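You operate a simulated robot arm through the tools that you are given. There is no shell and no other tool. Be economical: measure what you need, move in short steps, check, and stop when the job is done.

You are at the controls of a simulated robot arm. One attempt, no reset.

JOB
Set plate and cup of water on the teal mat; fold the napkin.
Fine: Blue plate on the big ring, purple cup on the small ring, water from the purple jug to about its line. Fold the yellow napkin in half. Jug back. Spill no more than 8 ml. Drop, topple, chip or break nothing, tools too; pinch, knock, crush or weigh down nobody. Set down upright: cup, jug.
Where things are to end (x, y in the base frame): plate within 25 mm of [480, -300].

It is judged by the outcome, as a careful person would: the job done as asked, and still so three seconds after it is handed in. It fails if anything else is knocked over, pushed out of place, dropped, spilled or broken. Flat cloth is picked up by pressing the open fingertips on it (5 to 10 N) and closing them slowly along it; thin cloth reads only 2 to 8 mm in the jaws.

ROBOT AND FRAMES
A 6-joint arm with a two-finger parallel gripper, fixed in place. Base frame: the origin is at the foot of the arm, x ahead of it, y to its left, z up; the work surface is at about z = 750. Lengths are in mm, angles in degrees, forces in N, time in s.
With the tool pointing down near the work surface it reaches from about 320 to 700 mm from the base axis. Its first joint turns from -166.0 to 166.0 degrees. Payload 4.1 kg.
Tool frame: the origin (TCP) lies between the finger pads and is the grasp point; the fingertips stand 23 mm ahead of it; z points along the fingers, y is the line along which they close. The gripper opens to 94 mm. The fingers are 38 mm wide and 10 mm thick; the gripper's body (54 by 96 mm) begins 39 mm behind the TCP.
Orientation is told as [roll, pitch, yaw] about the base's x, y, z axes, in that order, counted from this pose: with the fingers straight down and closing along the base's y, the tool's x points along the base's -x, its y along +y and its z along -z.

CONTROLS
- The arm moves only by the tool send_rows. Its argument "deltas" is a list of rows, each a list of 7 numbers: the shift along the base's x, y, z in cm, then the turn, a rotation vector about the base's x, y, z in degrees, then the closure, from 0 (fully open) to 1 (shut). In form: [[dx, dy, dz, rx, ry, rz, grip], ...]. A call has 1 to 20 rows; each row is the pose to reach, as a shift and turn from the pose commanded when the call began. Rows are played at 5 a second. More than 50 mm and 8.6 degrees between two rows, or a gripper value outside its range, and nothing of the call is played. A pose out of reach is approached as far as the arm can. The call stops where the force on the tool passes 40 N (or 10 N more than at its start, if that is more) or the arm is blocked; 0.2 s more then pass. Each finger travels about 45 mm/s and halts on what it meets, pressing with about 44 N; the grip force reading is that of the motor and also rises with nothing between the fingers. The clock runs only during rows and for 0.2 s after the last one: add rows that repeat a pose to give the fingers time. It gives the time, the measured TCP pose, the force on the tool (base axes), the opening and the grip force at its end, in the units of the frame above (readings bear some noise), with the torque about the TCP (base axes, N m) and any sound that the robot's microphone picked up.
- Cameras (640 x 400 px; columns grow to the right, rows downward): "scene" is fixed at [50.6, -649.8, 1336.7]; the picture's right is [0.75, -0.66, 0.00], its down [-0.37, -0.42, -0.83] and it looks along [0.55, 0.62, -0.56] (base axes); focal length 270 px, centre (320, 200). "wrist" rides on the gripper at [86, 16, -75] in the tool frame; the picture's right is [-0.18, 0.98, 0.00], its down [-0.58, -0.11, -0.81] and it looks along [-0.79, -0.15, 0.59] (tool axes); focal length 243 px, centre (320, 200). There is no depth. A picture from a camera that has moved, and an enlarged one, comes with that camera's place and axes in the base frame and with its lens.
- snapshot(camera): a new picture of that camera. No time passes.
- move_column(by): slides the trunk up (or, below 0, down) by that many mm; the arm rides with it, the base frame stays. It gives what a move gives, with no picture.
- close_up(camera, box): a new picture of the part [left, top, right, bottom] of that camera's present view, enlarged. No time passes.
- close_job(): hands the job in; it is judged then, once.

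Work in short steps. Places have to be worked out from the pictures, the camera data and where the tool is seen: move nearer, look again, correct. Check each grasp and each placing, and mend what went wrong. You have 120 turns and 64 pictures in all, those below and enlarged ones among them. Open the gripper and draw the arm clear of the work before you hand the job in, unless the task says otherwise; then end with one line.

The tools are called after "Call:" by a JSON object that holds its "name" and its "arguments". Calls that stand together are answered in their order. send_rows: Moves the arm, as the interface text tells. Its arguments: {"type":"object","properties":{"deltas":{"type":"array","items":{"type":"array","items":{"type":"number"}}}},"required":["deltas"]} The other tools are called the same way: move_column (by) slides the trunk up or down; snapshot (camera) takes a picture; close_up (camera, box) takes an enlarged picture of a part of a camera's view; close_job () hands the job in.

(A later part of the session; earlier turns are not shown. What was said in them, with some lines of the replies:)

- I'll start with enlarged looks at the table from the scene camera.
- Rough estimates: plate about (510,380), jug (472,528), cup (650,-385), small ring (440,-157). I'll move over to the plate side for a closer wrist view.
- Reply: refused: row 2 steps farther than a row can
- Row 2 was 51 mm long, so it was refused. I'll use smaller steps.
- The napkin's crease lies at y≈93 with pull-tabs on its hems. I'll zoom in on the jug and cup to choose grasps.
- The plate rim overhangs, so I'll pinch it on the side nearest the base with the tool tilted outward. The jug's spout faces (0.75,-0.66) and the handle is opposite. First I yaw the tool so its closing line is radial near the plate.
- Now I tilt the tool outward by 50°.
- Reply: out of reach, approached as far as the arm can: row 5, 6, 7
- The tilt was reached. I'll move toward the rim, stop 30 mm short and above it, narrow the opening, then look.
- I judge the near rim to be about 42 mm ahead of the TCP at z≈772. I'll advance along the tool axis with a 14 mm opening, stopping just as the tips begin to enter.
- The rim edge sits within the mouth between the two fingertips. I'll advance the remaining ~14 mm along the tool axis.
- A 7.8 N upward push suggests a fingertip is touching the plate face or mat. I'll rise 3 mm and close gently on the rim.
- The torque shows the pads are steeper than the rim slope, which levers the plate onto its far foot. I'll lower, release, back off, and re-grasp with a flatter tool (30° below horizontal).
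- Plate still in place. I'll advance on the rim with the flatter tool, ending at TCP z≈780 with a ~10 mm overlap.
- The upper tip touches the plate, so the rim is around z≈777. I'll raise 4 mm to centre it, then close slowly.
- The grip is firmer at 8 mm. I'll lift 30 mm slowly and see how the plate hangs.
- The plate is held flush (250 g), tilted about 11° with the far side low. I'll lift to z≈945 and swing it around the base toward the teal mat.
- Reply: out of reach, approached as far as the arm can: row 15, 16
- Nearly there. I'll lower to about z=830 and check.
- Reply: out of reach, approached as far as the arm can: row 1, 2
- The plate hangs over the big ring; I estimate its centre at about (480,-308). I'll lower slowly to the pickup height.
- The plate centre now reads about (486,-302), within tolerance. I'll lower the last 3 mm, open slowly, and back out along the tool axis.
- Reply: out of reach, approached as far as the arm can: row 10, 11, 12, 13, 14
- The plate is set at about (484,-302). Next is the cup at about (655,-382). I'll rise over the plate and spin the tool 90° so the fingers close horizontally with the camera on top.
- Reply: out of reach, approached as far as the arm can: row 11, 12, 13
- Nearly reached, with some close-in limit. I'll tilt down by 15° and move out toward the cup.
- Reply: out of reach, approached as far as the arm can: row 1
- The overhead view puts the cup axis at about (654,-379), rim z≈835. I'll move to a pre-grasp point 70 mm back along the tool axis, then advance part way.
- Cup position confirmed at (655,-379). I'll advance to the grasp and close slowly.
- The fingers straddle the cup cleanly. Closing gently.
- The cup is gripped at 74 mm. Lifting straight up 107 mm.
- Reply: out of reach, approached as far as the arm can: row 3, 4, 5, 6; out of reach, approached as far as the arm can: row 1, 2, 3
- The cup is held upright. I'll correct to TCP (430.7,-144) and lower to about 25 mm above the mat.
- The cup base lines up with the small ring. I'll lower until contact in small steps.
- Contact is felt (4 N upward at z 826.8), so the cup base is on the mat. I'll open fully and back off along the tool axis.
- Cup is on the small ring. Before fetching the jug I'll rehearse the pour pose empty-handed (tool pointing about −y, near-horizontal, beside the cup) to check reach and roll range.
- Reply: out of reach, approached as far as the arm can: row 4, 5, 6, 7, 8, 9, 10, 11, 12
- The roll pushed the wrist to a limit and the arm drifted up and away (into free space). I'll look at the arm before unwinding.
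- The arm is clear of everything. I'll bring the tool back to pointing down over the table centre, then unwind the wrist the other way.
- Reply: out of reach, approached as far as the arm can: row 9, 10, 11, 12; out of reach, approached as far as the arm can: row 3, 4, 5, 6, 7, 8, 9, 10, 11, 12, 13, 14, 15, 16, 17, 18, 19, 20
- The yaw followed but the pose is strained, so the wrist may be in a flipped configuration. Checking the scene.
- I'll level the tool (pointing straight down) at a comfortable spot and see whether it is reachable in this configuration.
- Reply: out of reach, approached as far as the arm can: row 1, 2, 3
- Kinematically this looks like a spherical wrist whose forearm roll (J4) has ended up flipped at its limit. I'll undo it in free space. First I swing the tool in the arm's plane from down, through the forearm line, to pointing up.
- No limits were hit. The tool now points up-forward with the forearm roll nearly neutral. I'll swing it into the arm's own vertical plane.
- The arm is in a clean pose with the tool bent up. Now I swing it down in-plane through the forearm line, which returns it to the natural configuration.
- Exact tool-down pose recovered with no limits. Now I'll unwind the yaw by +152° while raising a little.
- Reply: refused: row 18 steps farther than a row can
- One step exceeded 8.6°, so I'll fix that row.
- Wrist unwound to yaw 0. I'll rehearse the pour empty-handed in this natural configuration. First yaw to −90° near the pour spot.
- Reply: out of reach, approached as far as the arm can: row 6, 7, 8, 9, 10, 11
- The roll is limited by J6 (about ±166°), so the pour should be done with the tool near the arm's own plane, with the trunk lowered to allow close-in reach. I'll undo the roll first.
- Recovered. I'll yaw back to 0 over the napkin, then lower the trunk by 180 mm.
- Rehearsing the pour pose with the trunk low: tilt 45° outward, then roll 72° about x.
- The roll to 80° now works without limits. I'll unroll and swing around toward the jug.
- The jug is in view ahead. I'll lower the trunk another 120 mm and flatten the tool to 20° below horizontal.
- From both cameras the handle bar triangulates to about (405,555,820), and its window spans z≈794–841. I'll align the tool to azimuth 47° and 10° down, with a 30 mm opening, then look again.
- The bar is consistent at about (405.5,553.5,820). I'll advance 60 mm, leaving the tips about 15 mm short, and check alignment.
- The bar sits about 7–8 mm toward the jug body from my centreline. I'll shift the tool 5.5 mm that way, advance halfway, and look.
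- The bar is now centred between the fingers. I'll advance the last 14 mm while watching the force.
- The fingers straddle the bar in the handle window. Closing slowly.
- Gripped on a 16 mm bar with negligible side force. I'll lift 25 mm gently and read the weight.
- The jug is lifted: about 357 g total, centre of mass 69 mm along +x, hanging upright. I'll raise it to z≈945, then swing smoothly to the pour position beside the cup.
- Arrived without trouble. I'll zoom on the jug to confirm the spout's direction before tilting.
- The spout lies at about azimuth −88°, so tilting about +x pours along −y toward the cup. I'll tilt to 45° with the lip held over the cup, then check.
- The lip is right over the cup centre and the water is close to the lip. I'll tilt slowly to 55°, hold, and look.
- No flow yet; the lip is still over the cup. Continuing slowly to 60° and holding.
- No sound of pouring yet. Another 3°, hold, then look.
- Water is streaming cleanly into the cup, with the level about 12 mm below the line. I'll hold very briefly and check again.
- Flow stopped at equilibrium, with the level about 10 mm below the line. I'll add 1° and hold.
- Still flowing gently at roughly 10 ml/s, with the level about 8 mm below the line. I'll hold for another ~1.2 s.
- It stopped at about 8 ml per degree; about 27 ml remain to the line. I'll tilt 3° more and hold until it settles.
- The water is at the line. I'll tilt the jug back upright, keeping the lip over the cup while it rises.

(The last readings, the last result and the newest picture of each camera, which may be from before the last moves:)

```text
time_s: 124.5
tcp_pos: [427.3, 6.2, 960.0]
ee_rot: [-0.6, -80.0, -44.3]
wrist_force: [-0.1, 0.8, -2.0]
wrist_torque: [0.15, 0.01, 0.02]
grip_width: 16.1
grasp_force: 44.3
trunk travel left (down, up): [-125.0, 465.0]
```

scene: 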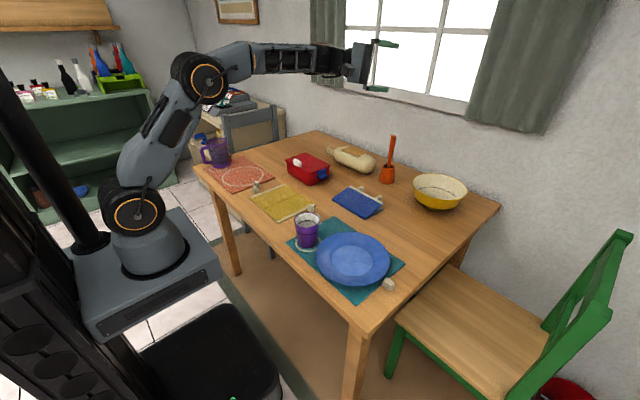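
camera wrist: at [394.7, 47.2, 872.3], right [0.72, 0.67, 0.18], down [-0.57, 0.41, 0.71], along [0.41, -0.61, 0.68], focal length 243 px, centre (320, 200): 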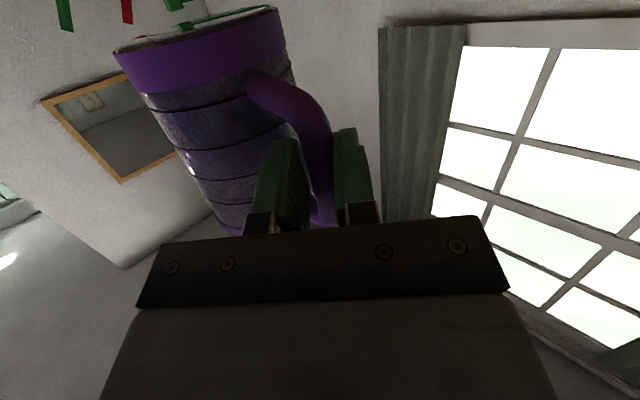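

Jug upright again. I'll swing it back above its place.

Call:
{"name": "send_rows", "arguments": {"deltas": [[1.15, 2.04, -0.1, 0, 0, 4.56, 1], [2.2, 4.19, -0.1, 0, 0, 9.12, 1], [3.14, 6.44, -0.2, 0, 0, 13.68, 1], [3.97, 8.79, -0.3, 0, 0, 18.24, 1], [4.68, 11.23, -0.4, 0, 0, 22.8, 1], [5.26, 13.75, -0.5, 0, 0, 27.36, 1], [5.71, 16.35, -0.5, 0, 0, 31.92, 1], [6.01, 19.02, -0.6, 0, 0, 36.48, 1], [6.17, 21.76, -0.7, 0, 0, 41.04, 1], [6.18, 24.55, -0.8, 0, 0, 45.6, 1], [6.04, 27.39, -0.8, 0, 0, 50.16, 1], [5.73, 30.27, -0.9, 0, 0, 54.72, 1], [5.27, 33.17, -1, 0, 0, 59.28, 1], [4.62, 36.1, -1.1, 0, 0, 63.84, 1], [3.81, 39.04, -1.1, 0, 0, 68.4, 1], [2.84, 41.98, -1.2, 0, 0, 72.96, 1], [1.69, 44.91, -1.3, 0, 0, 77.52, 1], [0.36, 47.82, -1.4, 0, 0, 82.08, 1], [-1.15, 50.71, -1.4, 0, 0, 86.64, 1], [-2.75, 53.53, -1.5, 0, 0, 91.2, 1]]}}

Call:
{"name": "send_rows", "arguments": {"deltas": [[0, 0, -3, 0, 0, 0, 1], [0, 0, -6, 0, 0, 0, 1], [0, 0, -9, 0, 0, 0, 1], [0, 0, -10.5, 0, 0, 0, 1], [0, 0, -10.5, 0, 0, 0, 1]]}}

Call:
{"name": "close_up", "arguments": {"camera": "scene", "box": [175, 120, 271, 180]}}

```text
time_s: 128.7
tcp_pos: [402.3, 542.6, 946.7]
ee_rot: [-0.4, -79.9, 46.9]
wrist_force: [-0.4, 0.1, -1.5]
wrist_torque: [0.01, 0.15, 0.01]
grip_width: 16.1
grasp_force: 43.9
trunk travel left (down, up): [-125.0, 465.0]
```

```text
time_s: 129.9
tcp_pos: [399.4, 542.5, 840.0]
ee_rot: [-0.3, -80.0, 46.7]
wrist_force: [-0.1, -0.5, -2.1]
wrist_torque: [0.0, 0.16, -0.01]
grip_width: 16.4
grasp_force: 44.3
trunk travel left (down, up): [-125.0, 465.0]
```

```text
6.67 times, centred on (223, 150) of scene
camera zoom: at [50.6, -649.8, 1336.7], right [0.75, -0.66, 0.0], down [-0.37, -0.42, -0.83], along [0.55, 0.62, -0.56], focal length 1799 px, centre (967, 533)
```

zoom: 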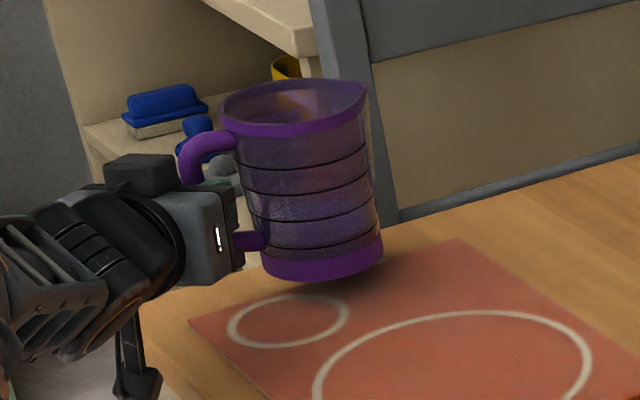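

The jug is back over its original spot with the same pose as at pickup. Lowering slowly to the grasp height.

Call:
{"name": "send_rows", "arguments": {"deltas": [[0, -0.05, -0.7, 0, 0, 0, 1], [0, -0.1, -1.3, 0, 0, 0, 1], [0, -0.1, -1.7, 0, 0, 0, 1], [0, -0.1, -1.95, 0, 0, 0, 1], [0, -0.1, -2.1, 0, 0, 0, 1], [0, -0.1, -2.1, 0, 0, 0, 1]]}}

```text
time_s: 131.3
tcp_pos: [399.6, 541.2, 819.8]
ee_rot: [-0.4, -80.0, 46.6]
wrist_force: [0.1, -0.3, -0.8]
wrist_torque: [0.04, -0.03, 0.04]
grip_width: 16.0
grasp_force: 43.9
trunk travel left (down, up): [-125.0, 465.0]
```

The weight has transferred to the table (torque is gone). Opening to 30 mm and backing straight out.

Call:
{"name": "send_rows", "arguments": {"deltas": [[0, 0, 0, 0, 0, 0, 0.9], [0, 0, 0, 0, 0, 0, 0.8], [0, 0, 0, 0, 0, 0, 0.7], [0, 0, 0, 0, 0, 0, 0.68], [-0.35, -0.37, 0, 0, 0, 0, 0.68], [-0.9, -0.95, 0, 0, 0, 0, 0.68], [-1.7, -1.8, 0, 0, 0, 0, 0.68], [-3.4, -3.6, 0, 0, 0, 0, 0.68], [-5.5, -5.9, 0, 0, 0, 0, 0.6], [-7, -7.4, 2, 0, 0, 0, 0.5], [-7, -7.4, 6, 0, 0, 0, 0.5], [-7, -7.4, 10, 0, 0, 0, 0.5], [-7, -7.4, 10, 0, 0, 0, 0.5]]}}

Call:
{"name": "snapshot", "arguments": {"camera": "scene"}}

```text
time_s: 134.1
tcp_pos: [330.7, 467.2, 917.2]
ee_rot: [-0.4, -79.9, 46.6]
wrist_force: [-0.1, -0.1, 0.2]
wrist_torque: [0.02, 0.01, -0.04]
grip_width: 46.9
grasp_force: 0.1
trunk travel left (down, up): [-125.0, 465.0]
```

```text
5 pictures are left
```

scene: 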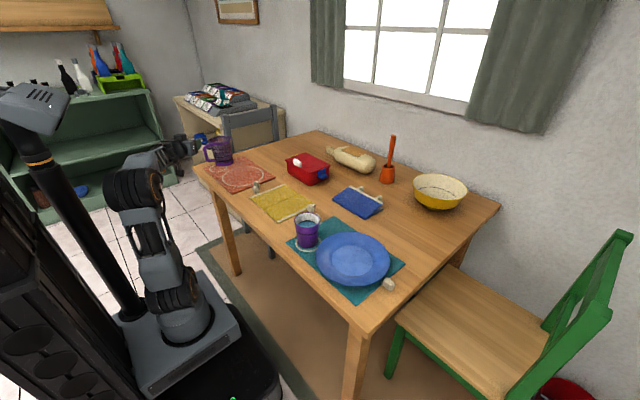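

Everything is in place; only the napkin remains (5 pictures left). I'll bring the tool to pointing down over the table.

Call:
{"name": "send_rows", "arguments": {"deltas": [[0.7, -2.5, 0, -5.8, 5.5, 0, 0.5], [1.4, -5, 0, -11.6, 11, 0, 0.5], [2.1, -7.5, 0, -17.4, 16.5, 0, 0.5], [2.8, -10, 0, -23.2, 22, 0, 0.5], [3.5, -12.5, 0, -29, 27.5, 0, 0.5], [4.2, -15, 0, -34.9, 33, 0, 0.5], [4.9, -17.5, -0.5, -40.7, 38.5, 0, 0.5], [5.6, -20, -1, -46.5, 44, 0, 0.5], [6.3, -22.5, -1.5, -52.3, 49.5, 0, 0.5], [7, -25, -2, -58.1, 55, 0, 0.5], [8, -28, -2.5, -58.1, 55, 0, 0.5], [8, -28, -2.5, -58.1, 55, 0, 0.5]]}}

Call:
{"name": "move_column", "arguments": {"by": 150}}

```text
time_s: 136.7
tcp_pos: [411.1, 186.6, 894.5]
ee_rot: [-0.2, 0.0, 46.6]
wrist_force: [-0.5, -0.3, -0.2]
wrist_torque: [0.02, 0.02, -0.02]
grip_width: 46.9
grasp_force: 0.0
trunk travel left (down, up): [-125.0, 465.0]
```

```text
time_s: 138.4
tcp_pos: [410.2, 186.0, 1044.9]
ee_rot: [-0.2, 0.0, 46.6]
wrist_force: [0.8, -0.6, -0.4]
wrist_torque: [-0.06, 0.03, 0.01]
grip_width: 47.4
grasp_force: 0.1
trunk travel left (down, up): [-275.0, 315.0]
```

Now I yaw to −90° (fingers closing along x, camera toward +y) above the napkin, then take one view of the tab.

Call:
{"name": "send_rows", "arguments": {"deltas": [[0.8, -0.8, -1, 0, 0, -8, 0.5], [1.6, -1.5, -2, 0, 0, -16, 0.5], [2.4, -2.3, -3, 0, 0, -24, 0.5], [3.2, -3, -4, 0, 0, -32, 0.5], [4, -3.8, -5, 0, 0, -40, 0.5], [4.8, -4.5, -6, 0, 0, -48, 0.5], [5.6, -5.3, -7, 0, 0, -56, 0.5], [6.4, -6, -8, 0, 0, -64, 0.5], [7.2, -6.8, -9, 0, 0, -72, 0.5], [8, -7.5, -10, 0, 0, -80, 0.5], [8.8, -8.3, -11, 0, 0, -88, 0.5], [9.6, -9, -12, 0, 0, -96, 0.5], [10.4, -9.8, -13, 0, 0, -104, 0.5], [11.2, -10.5, -14, 0, 0, -112, 0.5], [12, -11.3, -15, 0, 0, -120, 0.5], [12.6, -12, -16.5, 0, 0, -128, 0.5], [13, -12.6, -17.5, 0, 0, -136.5, 0.5], [13, -12.6, -17.5, 0, 0, -136.5, 0.5]]}}

Call:
{"name": "snapshot", "arguments": {"camera": "wrist"}}

```text
time_s: 142.2
tcp_pos: [542.6, 61.5, 870.7]
ee_rot: [-0.2, 0.0, -90.1]
wrist_force: [0.3, -0.3, 0.3]
wrist_torque: [0.0, -0.02, 0.0]
grip_width: 47.2
grasp_force: 0.0
trunk travel left (down, up): [-275.0, 315.0]
```

```text
4 pictures are left
camera wrist: at [558.7, 147.9, 944.3], right [0.98, -0.18, 0.0], down [-0.11, -0.58, 0.81], along [-0.15, -0.79, -0.59], focal length 243 px, centre (320, 200)
```

wrist: 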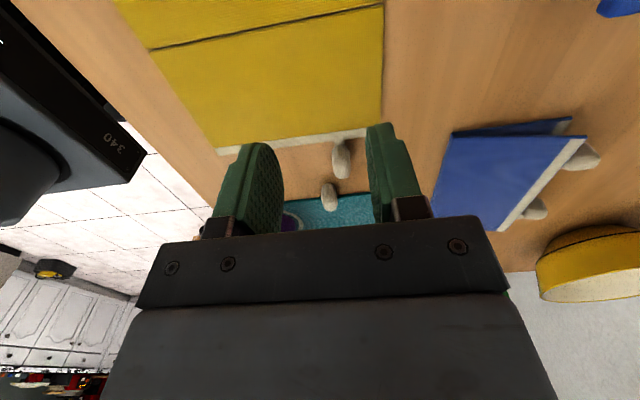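

The tab triangulates to (548,-31), about 21 mm wide; the crease is at y≈92 and the hem at y≈-5. I'll go above the tab and descend with fingers on either side.

Call:
{"name": "send_rows", "arguments": {"deltas": [[0.2, -3.1, -0.5, 0, 0, 0, 0.5], [0.4, -6.2, -1.5, 0, 0, 0, 0.5], [0.54, -9.25, -3, 0, 0, 0, 0.5], [0.54, -9.25, -5.5, 0, 0, 0, 0.5], [0.54, -9.25, -7.5, 0, 0, 0, 0.5], [0.54, -9.25, -8.7, 0, 0, 0, 0.5], [0.54, -9.25, -9.3, 0, 0, 0, 0.5], [0.54, -9.25, -9.3, 0, 0, 0, 0.5]]}}

Call:
{"name": "close_up", "arguments": {"camera": "scene", "box": [260, 170, 356, 240]}}

```text
time_s: 144.1
tcp_pos: [546.5, -32.4, 777.7]
ee_rot: [-0.3, 0.0, -89.8]
wrist_force: [0.5, 0.3, -0.5]
wrist_torque: [0.01, -0.02, -0.01]
grip_width: 46.9
grasp_force: 0.0
trunk travel left (down, up): [-275.0, 315.0]
```

```text
5.71 times, centred on (308, 205) of scene
camera zoom: at [50.6, -649.8, 1336.7], right [0.75, -0.66, 0.0], down [-0.37, -0.42, -0.83], along [0.55, 0.62, -0.56], focal length 1542 px, centre (389, 171)
```

zoom: 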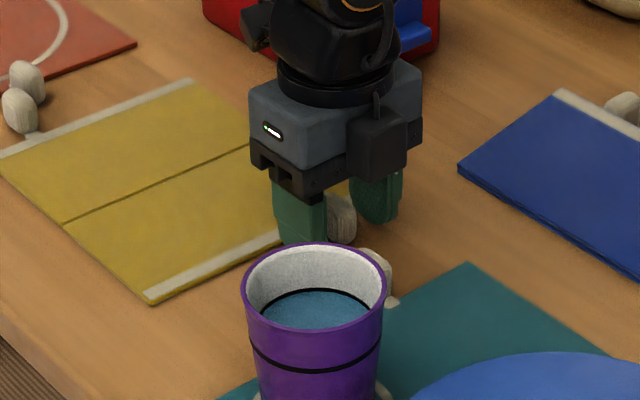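

The tab stands between the two fingers. Closing on it slowly.

Call:
{"name": "send_rows", "arguments": {"deltas": [[0, 0, 0, 0, 0, 0, 0.58], [0, 0, 0, 0, 0, 0, 0.66], [0, 0, 0, 0, 0, 0, 0.74], [0, 0, 0, 0, 0, 0, 0.82], [0, 0, 0, 0, 0, 0, 0.9], [0, 0, 0, 0, 0, 0, 0.9]]}}

```text
time_s: 145.4
tcp_pos: [546.3, -32.5, 777.8]
ee_rot: [-0.2, -0.1, -89.9]
wrist_force: [0.3, 0.0, 0.2]
wrist_torque: [-0.03, -0.03, -0.02]
grip_width: 16.8
grasp_force: 44.0
trunk travel left (down, up): [-275.0, 315.0]
```

Gripped at 17 mm. I'll start lifting along the arc about the crease, up to 45°, watching the force.

Call:
{"name": "send_rows", "arguments": {"deltas": [[0, 0.05, 0.8, 0, 0, 0, 0.9], [0, 0.11, 1.63, 0, 0, 0, 0.9], [0, 0.25, 2.4, 0, 0, 0, 0.9], [0, 0.42, 3.22, 0, 0, 0, 0.9], [0, 0.68, 4, 0, 0, 0, 0.9], [0, 0.95, 4.76, 0, 0, 0, 0.9], [0, 1.3, 5.5, 0, 0, 0, 0.9], [0, 1.67, 6.22, 0, 0, 0, 0.9], [0, 2.57, 7.58, 0, 0, 0, 0.9], [0, 3.65, 8.8, 0, 0, 0, 0.9], [0, 3.65, 8.8, 0, 0, 0, 0.9]]}}

Call:
{"name": "close_up", "arguments": {"camera": "scene", "box": [230, 130, 358, 230]}}

```text
time_s: 147.8
tcp_pos: [545.0, 7.4, 865.0]
ee_rot: [-0.2, -0.1, -89.9]
wrist_force: [0.7, 0.1, -0.4]
wrist_torque: [-0.08, -0.02, 0.03]
grip_width: 16.8
grasp_force: 43.6
trunk travel left (down, up): [-275.0, 315.0]
```

```text
4.00 times, centred on (294, 180) of scene
camera zoom: at [50.6, -649.8, 1336.7], right [0.75, -0.66, 0.0], down [-0.37, -0.42, -0.83], along [0.55, 0.62, -0.56], focal length 1080 px, centre (424, 280)
```

zoom: 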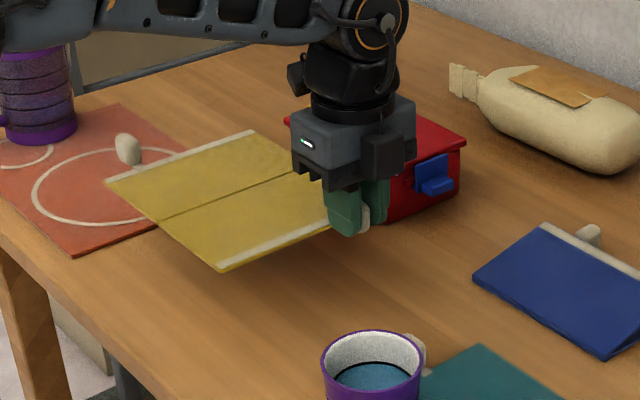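

The whole napkin lifted flat, so its crease is stiff enough to hold. I'll lay it back exactly where it was, then rotate the tool with the panel about the crease instead.

Call:
{"name": "send_rows", "arguments": {"deltas": [[0, -1.5, -1.5, 0, 0, 0, 0.9], [0.05, -2.7, -3.3, 0, 0, 0, 0.9], [0.1, -3.5, -5.2, 0, 0, 0, 0.9], [0.1, -3.9, -7, 0, 0, 0, 0.9], [0.1, -4.0, -8.2, 0, 0, 0, 0.9], [0.1, -4.0, -8.7, 0, 0, 0, 0.9], [0.1, -4.0, -8.7, 0, 0, 0, 0.9]]}}

```text
time_s: 149.4
tcp_pos: [545.5, -35.0, 777.4]
ee_rot: [-0.1, -0.1, -89.9]
wrist_force: [-0.4, -1.0, 6.9]
wrist_torque: [0.62, -0.05, 0.03]
grip_width: 17.1
grasp_force: 44.0
trunk travel left (down, up): [-275.0, 315.0]
```

The panel has sagged slightly in the grip and presses on the crease (7 N). I'll relieve it by raising 4 mm, then rotate the tool about the crease line up to 40° and check forces.

Call:
{"name": "send_rows", "arguments": {"deltas": [[0, 0.1, 0.4, 0, 0, 0, 0.9], [0, 0.5, 2.1, -8, 0, 0, 0.9], [0, 1.2, 3.73, -16, 0, 0, 0.9], [0, 2.15, 5.25, -24, 0, 0, 0.9], [0, 3.3, 6.6, -32, 0, 0, 0.9], [0, 4.6, 7.8, -40, 0, 0, 0.9], [0, 4.6, 7.8, -40, 0, 0, 0.9]]}}

```text
time_s: 151.1
tcp_pos: [547.4, 11.4, 854.8]
ee_rot: [-0.3, -40.1, -90.0]
wrist_force: [-0.5, 0.1, -0.6]
wrist_torque: [-0.02, -0.03, -0.01]
grip_width: 17.0
grasp_force: 43.7
trunk travel left (down, up): [-275.0, 315.0]
```

Forces are near zero, so the crease is bending freely. Continuing the rotation past vertical to 104°.

Call:
{"name": "send_rows", "arguments": {"deltas": [[0, 1.47, 1.0, -8, 0, 0, 0.9], [0, 3.06, 1.78, -16, 0, 0, 0.9], [0, 4.74, 2.34, -24, 0, 0, 0.9], [0, 6.48, 2.66, -32, 0, 0, 0.9], [0, 8.26, 2.73, -40, 0, 0, 0.9], [0, 10.03, 2.55, -48, 0, 0, 0.9], [0, 11.75, 2.13, -56, 0, 0, 0.9], [0, 13.39, 1.48, -64, 0, 0, 0.9], [0, 13.39, 1.48, -64, 0, 0, 0.9]]}}

Call:
{"name": "close_up", "arguments": {"camera": "scene", "box": [220, 120, 348, 220]}}

```text
time_s: 152.7
tcp_pos: [550.8, 93.0, 877.0]
ee_rot: [170.7, -85.2, 100.4]
wrist_force: [0.4, -1.1, 16.5]
wrist_torque: [-0.51, 0.92, 0.35]
grip_width: 17.5
grasp_force: 44.2
out of reach, approached as far as the arm can: row 7, 8
trunk travel left (down, up): [-275.0, 315.0]
stopped in row 8: the force on the tool passed its limit at 51 N (the readings are from after the stop); the commanded pose is now the measured one
```

```text
4.00 times, centred on (284, 170) of scene
camera zoom: at [50.6, -649.8, 1336.7], right [0.75, -0.66, 0.0], down [-0.37, -0.42, -0.83], along [0.55, 0.62, -0.56], focal length 1080 px, centre (464, 320)
```

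zoom: 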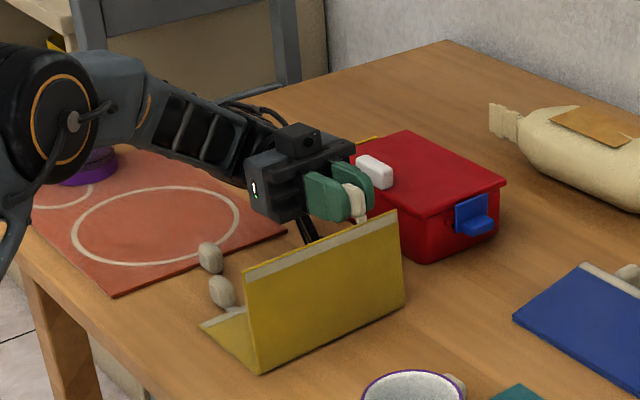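

The napkin is standing at about 90° along its crease, and the arm met a wrist limit and pressed down. I'll relieve it by rising a little and backing off the rotation, then carry the edge past vertical.

Call:
{"name": "send_rows", "arguments": {"deltas": [[0, 0, 0.3, 3, 0, 0, 0.9], [0, 0.3, 0.5, 6, 0, 0, 0.9], [0, 0.6, 0.5, 8, 0, 0, 0.9], [0, 0.6, 0.5, 8, 0, 0, 0.9]]}}

```text
time_s: 153.7
tcp_pos: [551.7, 100.6, 880.4]
ee_rot: [11.6, -86.7, -100.7]
wrist_force: [0.5, -4.5, 12.4]
wrist_torque: [-0.78, 0.89, 0.35]
grip_width: 17.2
grasp_force: 44.1
trunk travel left (down, up): [-275.0, 315.0]
```

The reaction acts at the crease (around x≈480, y≈75), so I'm still pressing the panel down. Raise further.

Call:
{"name": "send_rows", "arguments": {"deltas": [[0, 0, 0.4, 0, 0, 0, 0.9], [0, 0.2, 0.8, 0, 0, 0, 0.9], [0, 0.4, 1.0, 0, 0, 0, 0.9], [0, 0.4, 1.0, 0, 0, 0, 0.9]]}}

```text
time_s: 154.7
tcp_pos: [551.2, 106.6, 889.6]
ee_rot: [11.6, -86.7, -100.9]
wrist_force: [0.0, 0.4, -0.2]
wrist_torque: [-0.01, 0.0, 0.03]
grip_width: 16.8
grasp_force: 44.0
trunk travel left (down, up): [-275.0, 315.0]
```

Forces are zero now, with the tool at 87°. I'll rotate a further 8° about the crease to tip the panel just past vertical.

Call:
{"name": "send_rows", "arguments": {"deltas": [[0, 0.6, 0, -2.7, 0, 0, 0.9], [0, 1.2, -0.05, -5.4, 0, 0, 0.9], [0, 1.8, -0.15, -8, 0, 0, 0.9], [0, 1.8, -0.15, -8, 0, 0, 0.9]]}}

```text
time_s: 155.7
tcp_pos: [553.9, 97.9, 879.8]
ee_rot: [173.9, -85.8, 98.0]
wrist_force: [0.0, -0.3, -0.5]
wrist_torque: [0.0, -0.01, 0.02]
grip_width: 17.1
grasp_force: 44.0
out of reach, approached as far as the arm can: row 2, 3, 4
trunk travel left (down, up): [-275.0, 315.0]
```

The tool is at about 94° and unloaded; the napkin has slid roughly 28 mm toward −y, so the crease is near y≈64. I'll release the tab and rise straight up, clear of the panel.

Call:
{"name": "send_rows", "arguments": {"deltas": [[0, 0, 0, 0, 0, 0, 0.6], [0, 0, 0.5, 0, 0, 0, 0.4], [0, 0, 5, 0, 0, 0, 0.3], [0, 0, 9.5, 0, 0, 0, 0.3], [0, 0, 13.5, 0, 0, 0, 0.3], [0, 0, 16, 0, 0, 0, 0.3], [0, 0, 16, 0, 0, 0, 0.3]]}}

```text
time_s: 157.3
tcp_pos: [564.2, 73.1, 1041.8]
ee_rot: [174.1, -85.4, 97.6]
wrist_force: [-0.2, 0.9, -0.1]
wrist_torque: [0.0, 0.0, -0.01]
grip_width: 65.5
grasp_force: 0.1
out of reach, approached as far as the arm can: row 2, 3, 4, 5, 6, 7
trunk travel left (down, up): [-275.0, 315.0]
```

Clear. I'll turn the tool back to pointing down on the −y side of the napkin, ready to push the panel over.

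Call:
{"name": "send_rows", "arguments": {"deltas": [[-0.6, -0.9, 0, 7.85, 0, 0, 0.3], [-1.2, -1.8, 0, 15.7, 0, 0, 0.3], [-1.8, -2.7, 0, 23.5, 0, 0, 0.3], [-2.5, -3.6, 0, 31.4, 0, 0, 0.3], [-3.1, -4.5, 0, 39.2, 0, 0, 0.3], [-3.7, -5.4, -0.5, 47, 0, 0, 0.3], [-4.3, -6.2, -1.5, 55, 0, 0, 0.25], [-4.9, -7, -2.5, 62.8, 0, 0, 0.25], [-5.6, -7.8, -4, 70.6, 0, 0, 0.25], [-6.2, -8.6, -5.5, 78.5, 0, 0, 0.25], [-6.8, -9.4, -7, 86.3, 0, 0, 0.25], [-7.4, -10.3, -8, 94, 0, 0, 0.25], [-7.4, -10.3, -8, 94, 0, 0, 0.25]]}}

```text
time_s: 160.1
tcp_pos: [489.9, -28.6, 961.6]
ee_rot: [0.9, -0.6, -90.6]
wrist_force: [1.1, 0.1, 0.7]
wrist_torque: [0.0, 0.0, -0.04]
grip_width: 70.3
grasp_force: 0.0
trunk travel left (down, up): [-275.0, 315.0]
```

In position. I'll lower to mid-panel height and sweep toward +y, following the panel over and down.

Call:
{"name": "send_rows", "arguments": {"deltas": [[0, 0, -4.5, 0, 0, 0, 0.25], [0, 0, -8.8, 0, 0, 0, 0.25], [0, 0, -11.86, 0, 0, 0, 0.25], [0, 2.5, -11.86, 0, 0, 0, 0.25], [0, 4.5, -11.86, 0, 0, 0, 0.25], [0, 6.2, -11.86, 0, 0, 0, 0.25], [0, 7.7, -11.86, 0, 0, 0, 0.25], [0, 9.2, -11.86, 0, 0, 0, 0.25], [0, 10.96, -11.86, 0, 0, 0, 0.25], [0, 12.0, -12.1, 0, 0, 0, 0.25], [0, 12.96, -12.4, 0, 0, 0, 0.25], [0, 13.7, -13.1, 0, 0, 0, 0.25], [0, 14.36, -13.9, 0, 0, 0, 0.25], [0, 14.96, -15.4, 0, 0, 0, 0.25], [0, 15.4, -16.4, 0, 0, 0, 0.25], [0, 15.6, -17.1, 0, 0, 0, 0.25], [0, 15.76, -17.6, 0, 0, 0, 0.25], [0, 15.76, -17.6, 0, 0, 0, 0.25]]}}

```text
time_s: 163.5
tcp_pos: [492.5, 128.5, 797.1]
ee_rot: [1.9, -0.4, -90.7]
wrist_force: [-2.0, -2.7, 18.0]
wrist_torque: [0.26, -0.33, -0.04]
grip_width: 70.7
grasp_force: 0.0
trunk travel left (down, up): [-275.0, 315.0]
stopped in row 17: the force on the tool passed its limit at 46 N (the readings are from after the stop); the commanded pose is now the measured one
```

The fold met firm resistance with the top layer about 20 mm up near the hem, like the slightly open blue napkin. I'll rise off gently and withdraw clear before looking.

Call:
{"name": "send_rows", "arguments": {"deltas": [[0, 0, 0.5, 0, 0, 0, 0.25], [0, -0.2, 1.5, 0, 0, 0, 0.25], [0, -0.5, 4, 0, 0, 0, 0.25], [0, -0.5, 8, 0, 0, 0, 0.25], [-1, 0, 12, 0, 0, 0, 0.25], [-2, 3, 15, 0, 0, 0, 0.25], [-3, 7, 17, 0, 0, 0, 0.25], [-4, 11, 19, 0, 0, 0, 0.25], [-5, 15, 20, 0, 0, 0, 0.25], [-6, 19, 20, 0, 0, 0, 0.25], [-6, 19, 20, 0, 0, 0, 0.25]]}}

Call:
{"name": "close_up", "arguments": {"camera": "scene", "box": [190, 120, 420, 290]}}

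```text
time_s: 165.9
tcp_pos: [434.9, 323.3, 993.1]
ee_rot: [1.5, -0.7, -90.6]
wrist_force: [-0.3, 0.2, 0.8]
wrist_torque: [-0.02, 0.0, -0.01]
grip_width: 70.4
grasp_force: 0.0
trunk travel left (down, up): [-275.0, 315.0]
```

```text
2.35 times, centred on (305, 205) of scene
camera zoom: at [50.6, -649.8, 1336.7], right [0.75, -0.66, 0.0], down [-0.37, -0.42, -0.83], along [0.55, 0.62, -0.56], focal length 635 px, centre (355, 188)
```

zoom: 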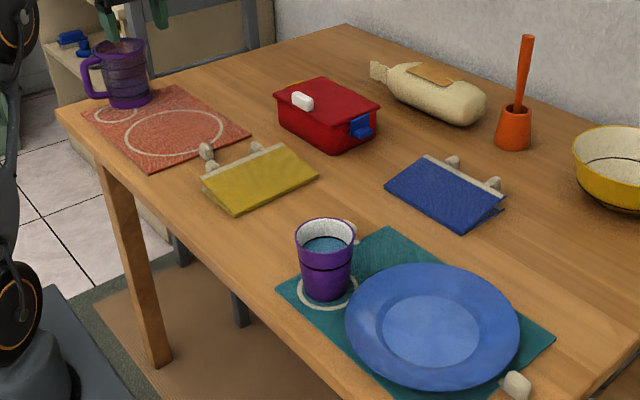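

The last picture shows the napkin folded in half like the blue one. The plate is on the big ring, the cup is on the small ring filled to its line, the jug is back in place, and the gripper is open and clear. Handing the job in.

Call:
{"name": "close_job", "arguments": {}}

```text
The job is handed in.
```

The blue plate is on the big ring, the purple cup is on the small ring filled to its line, the jug is back where it stood, and the yellow napkin is folded in half; no spill showed in the pictures, though the last push on the napkin hit a 46 N force stop and its layers sit slightly open, like the blue one.
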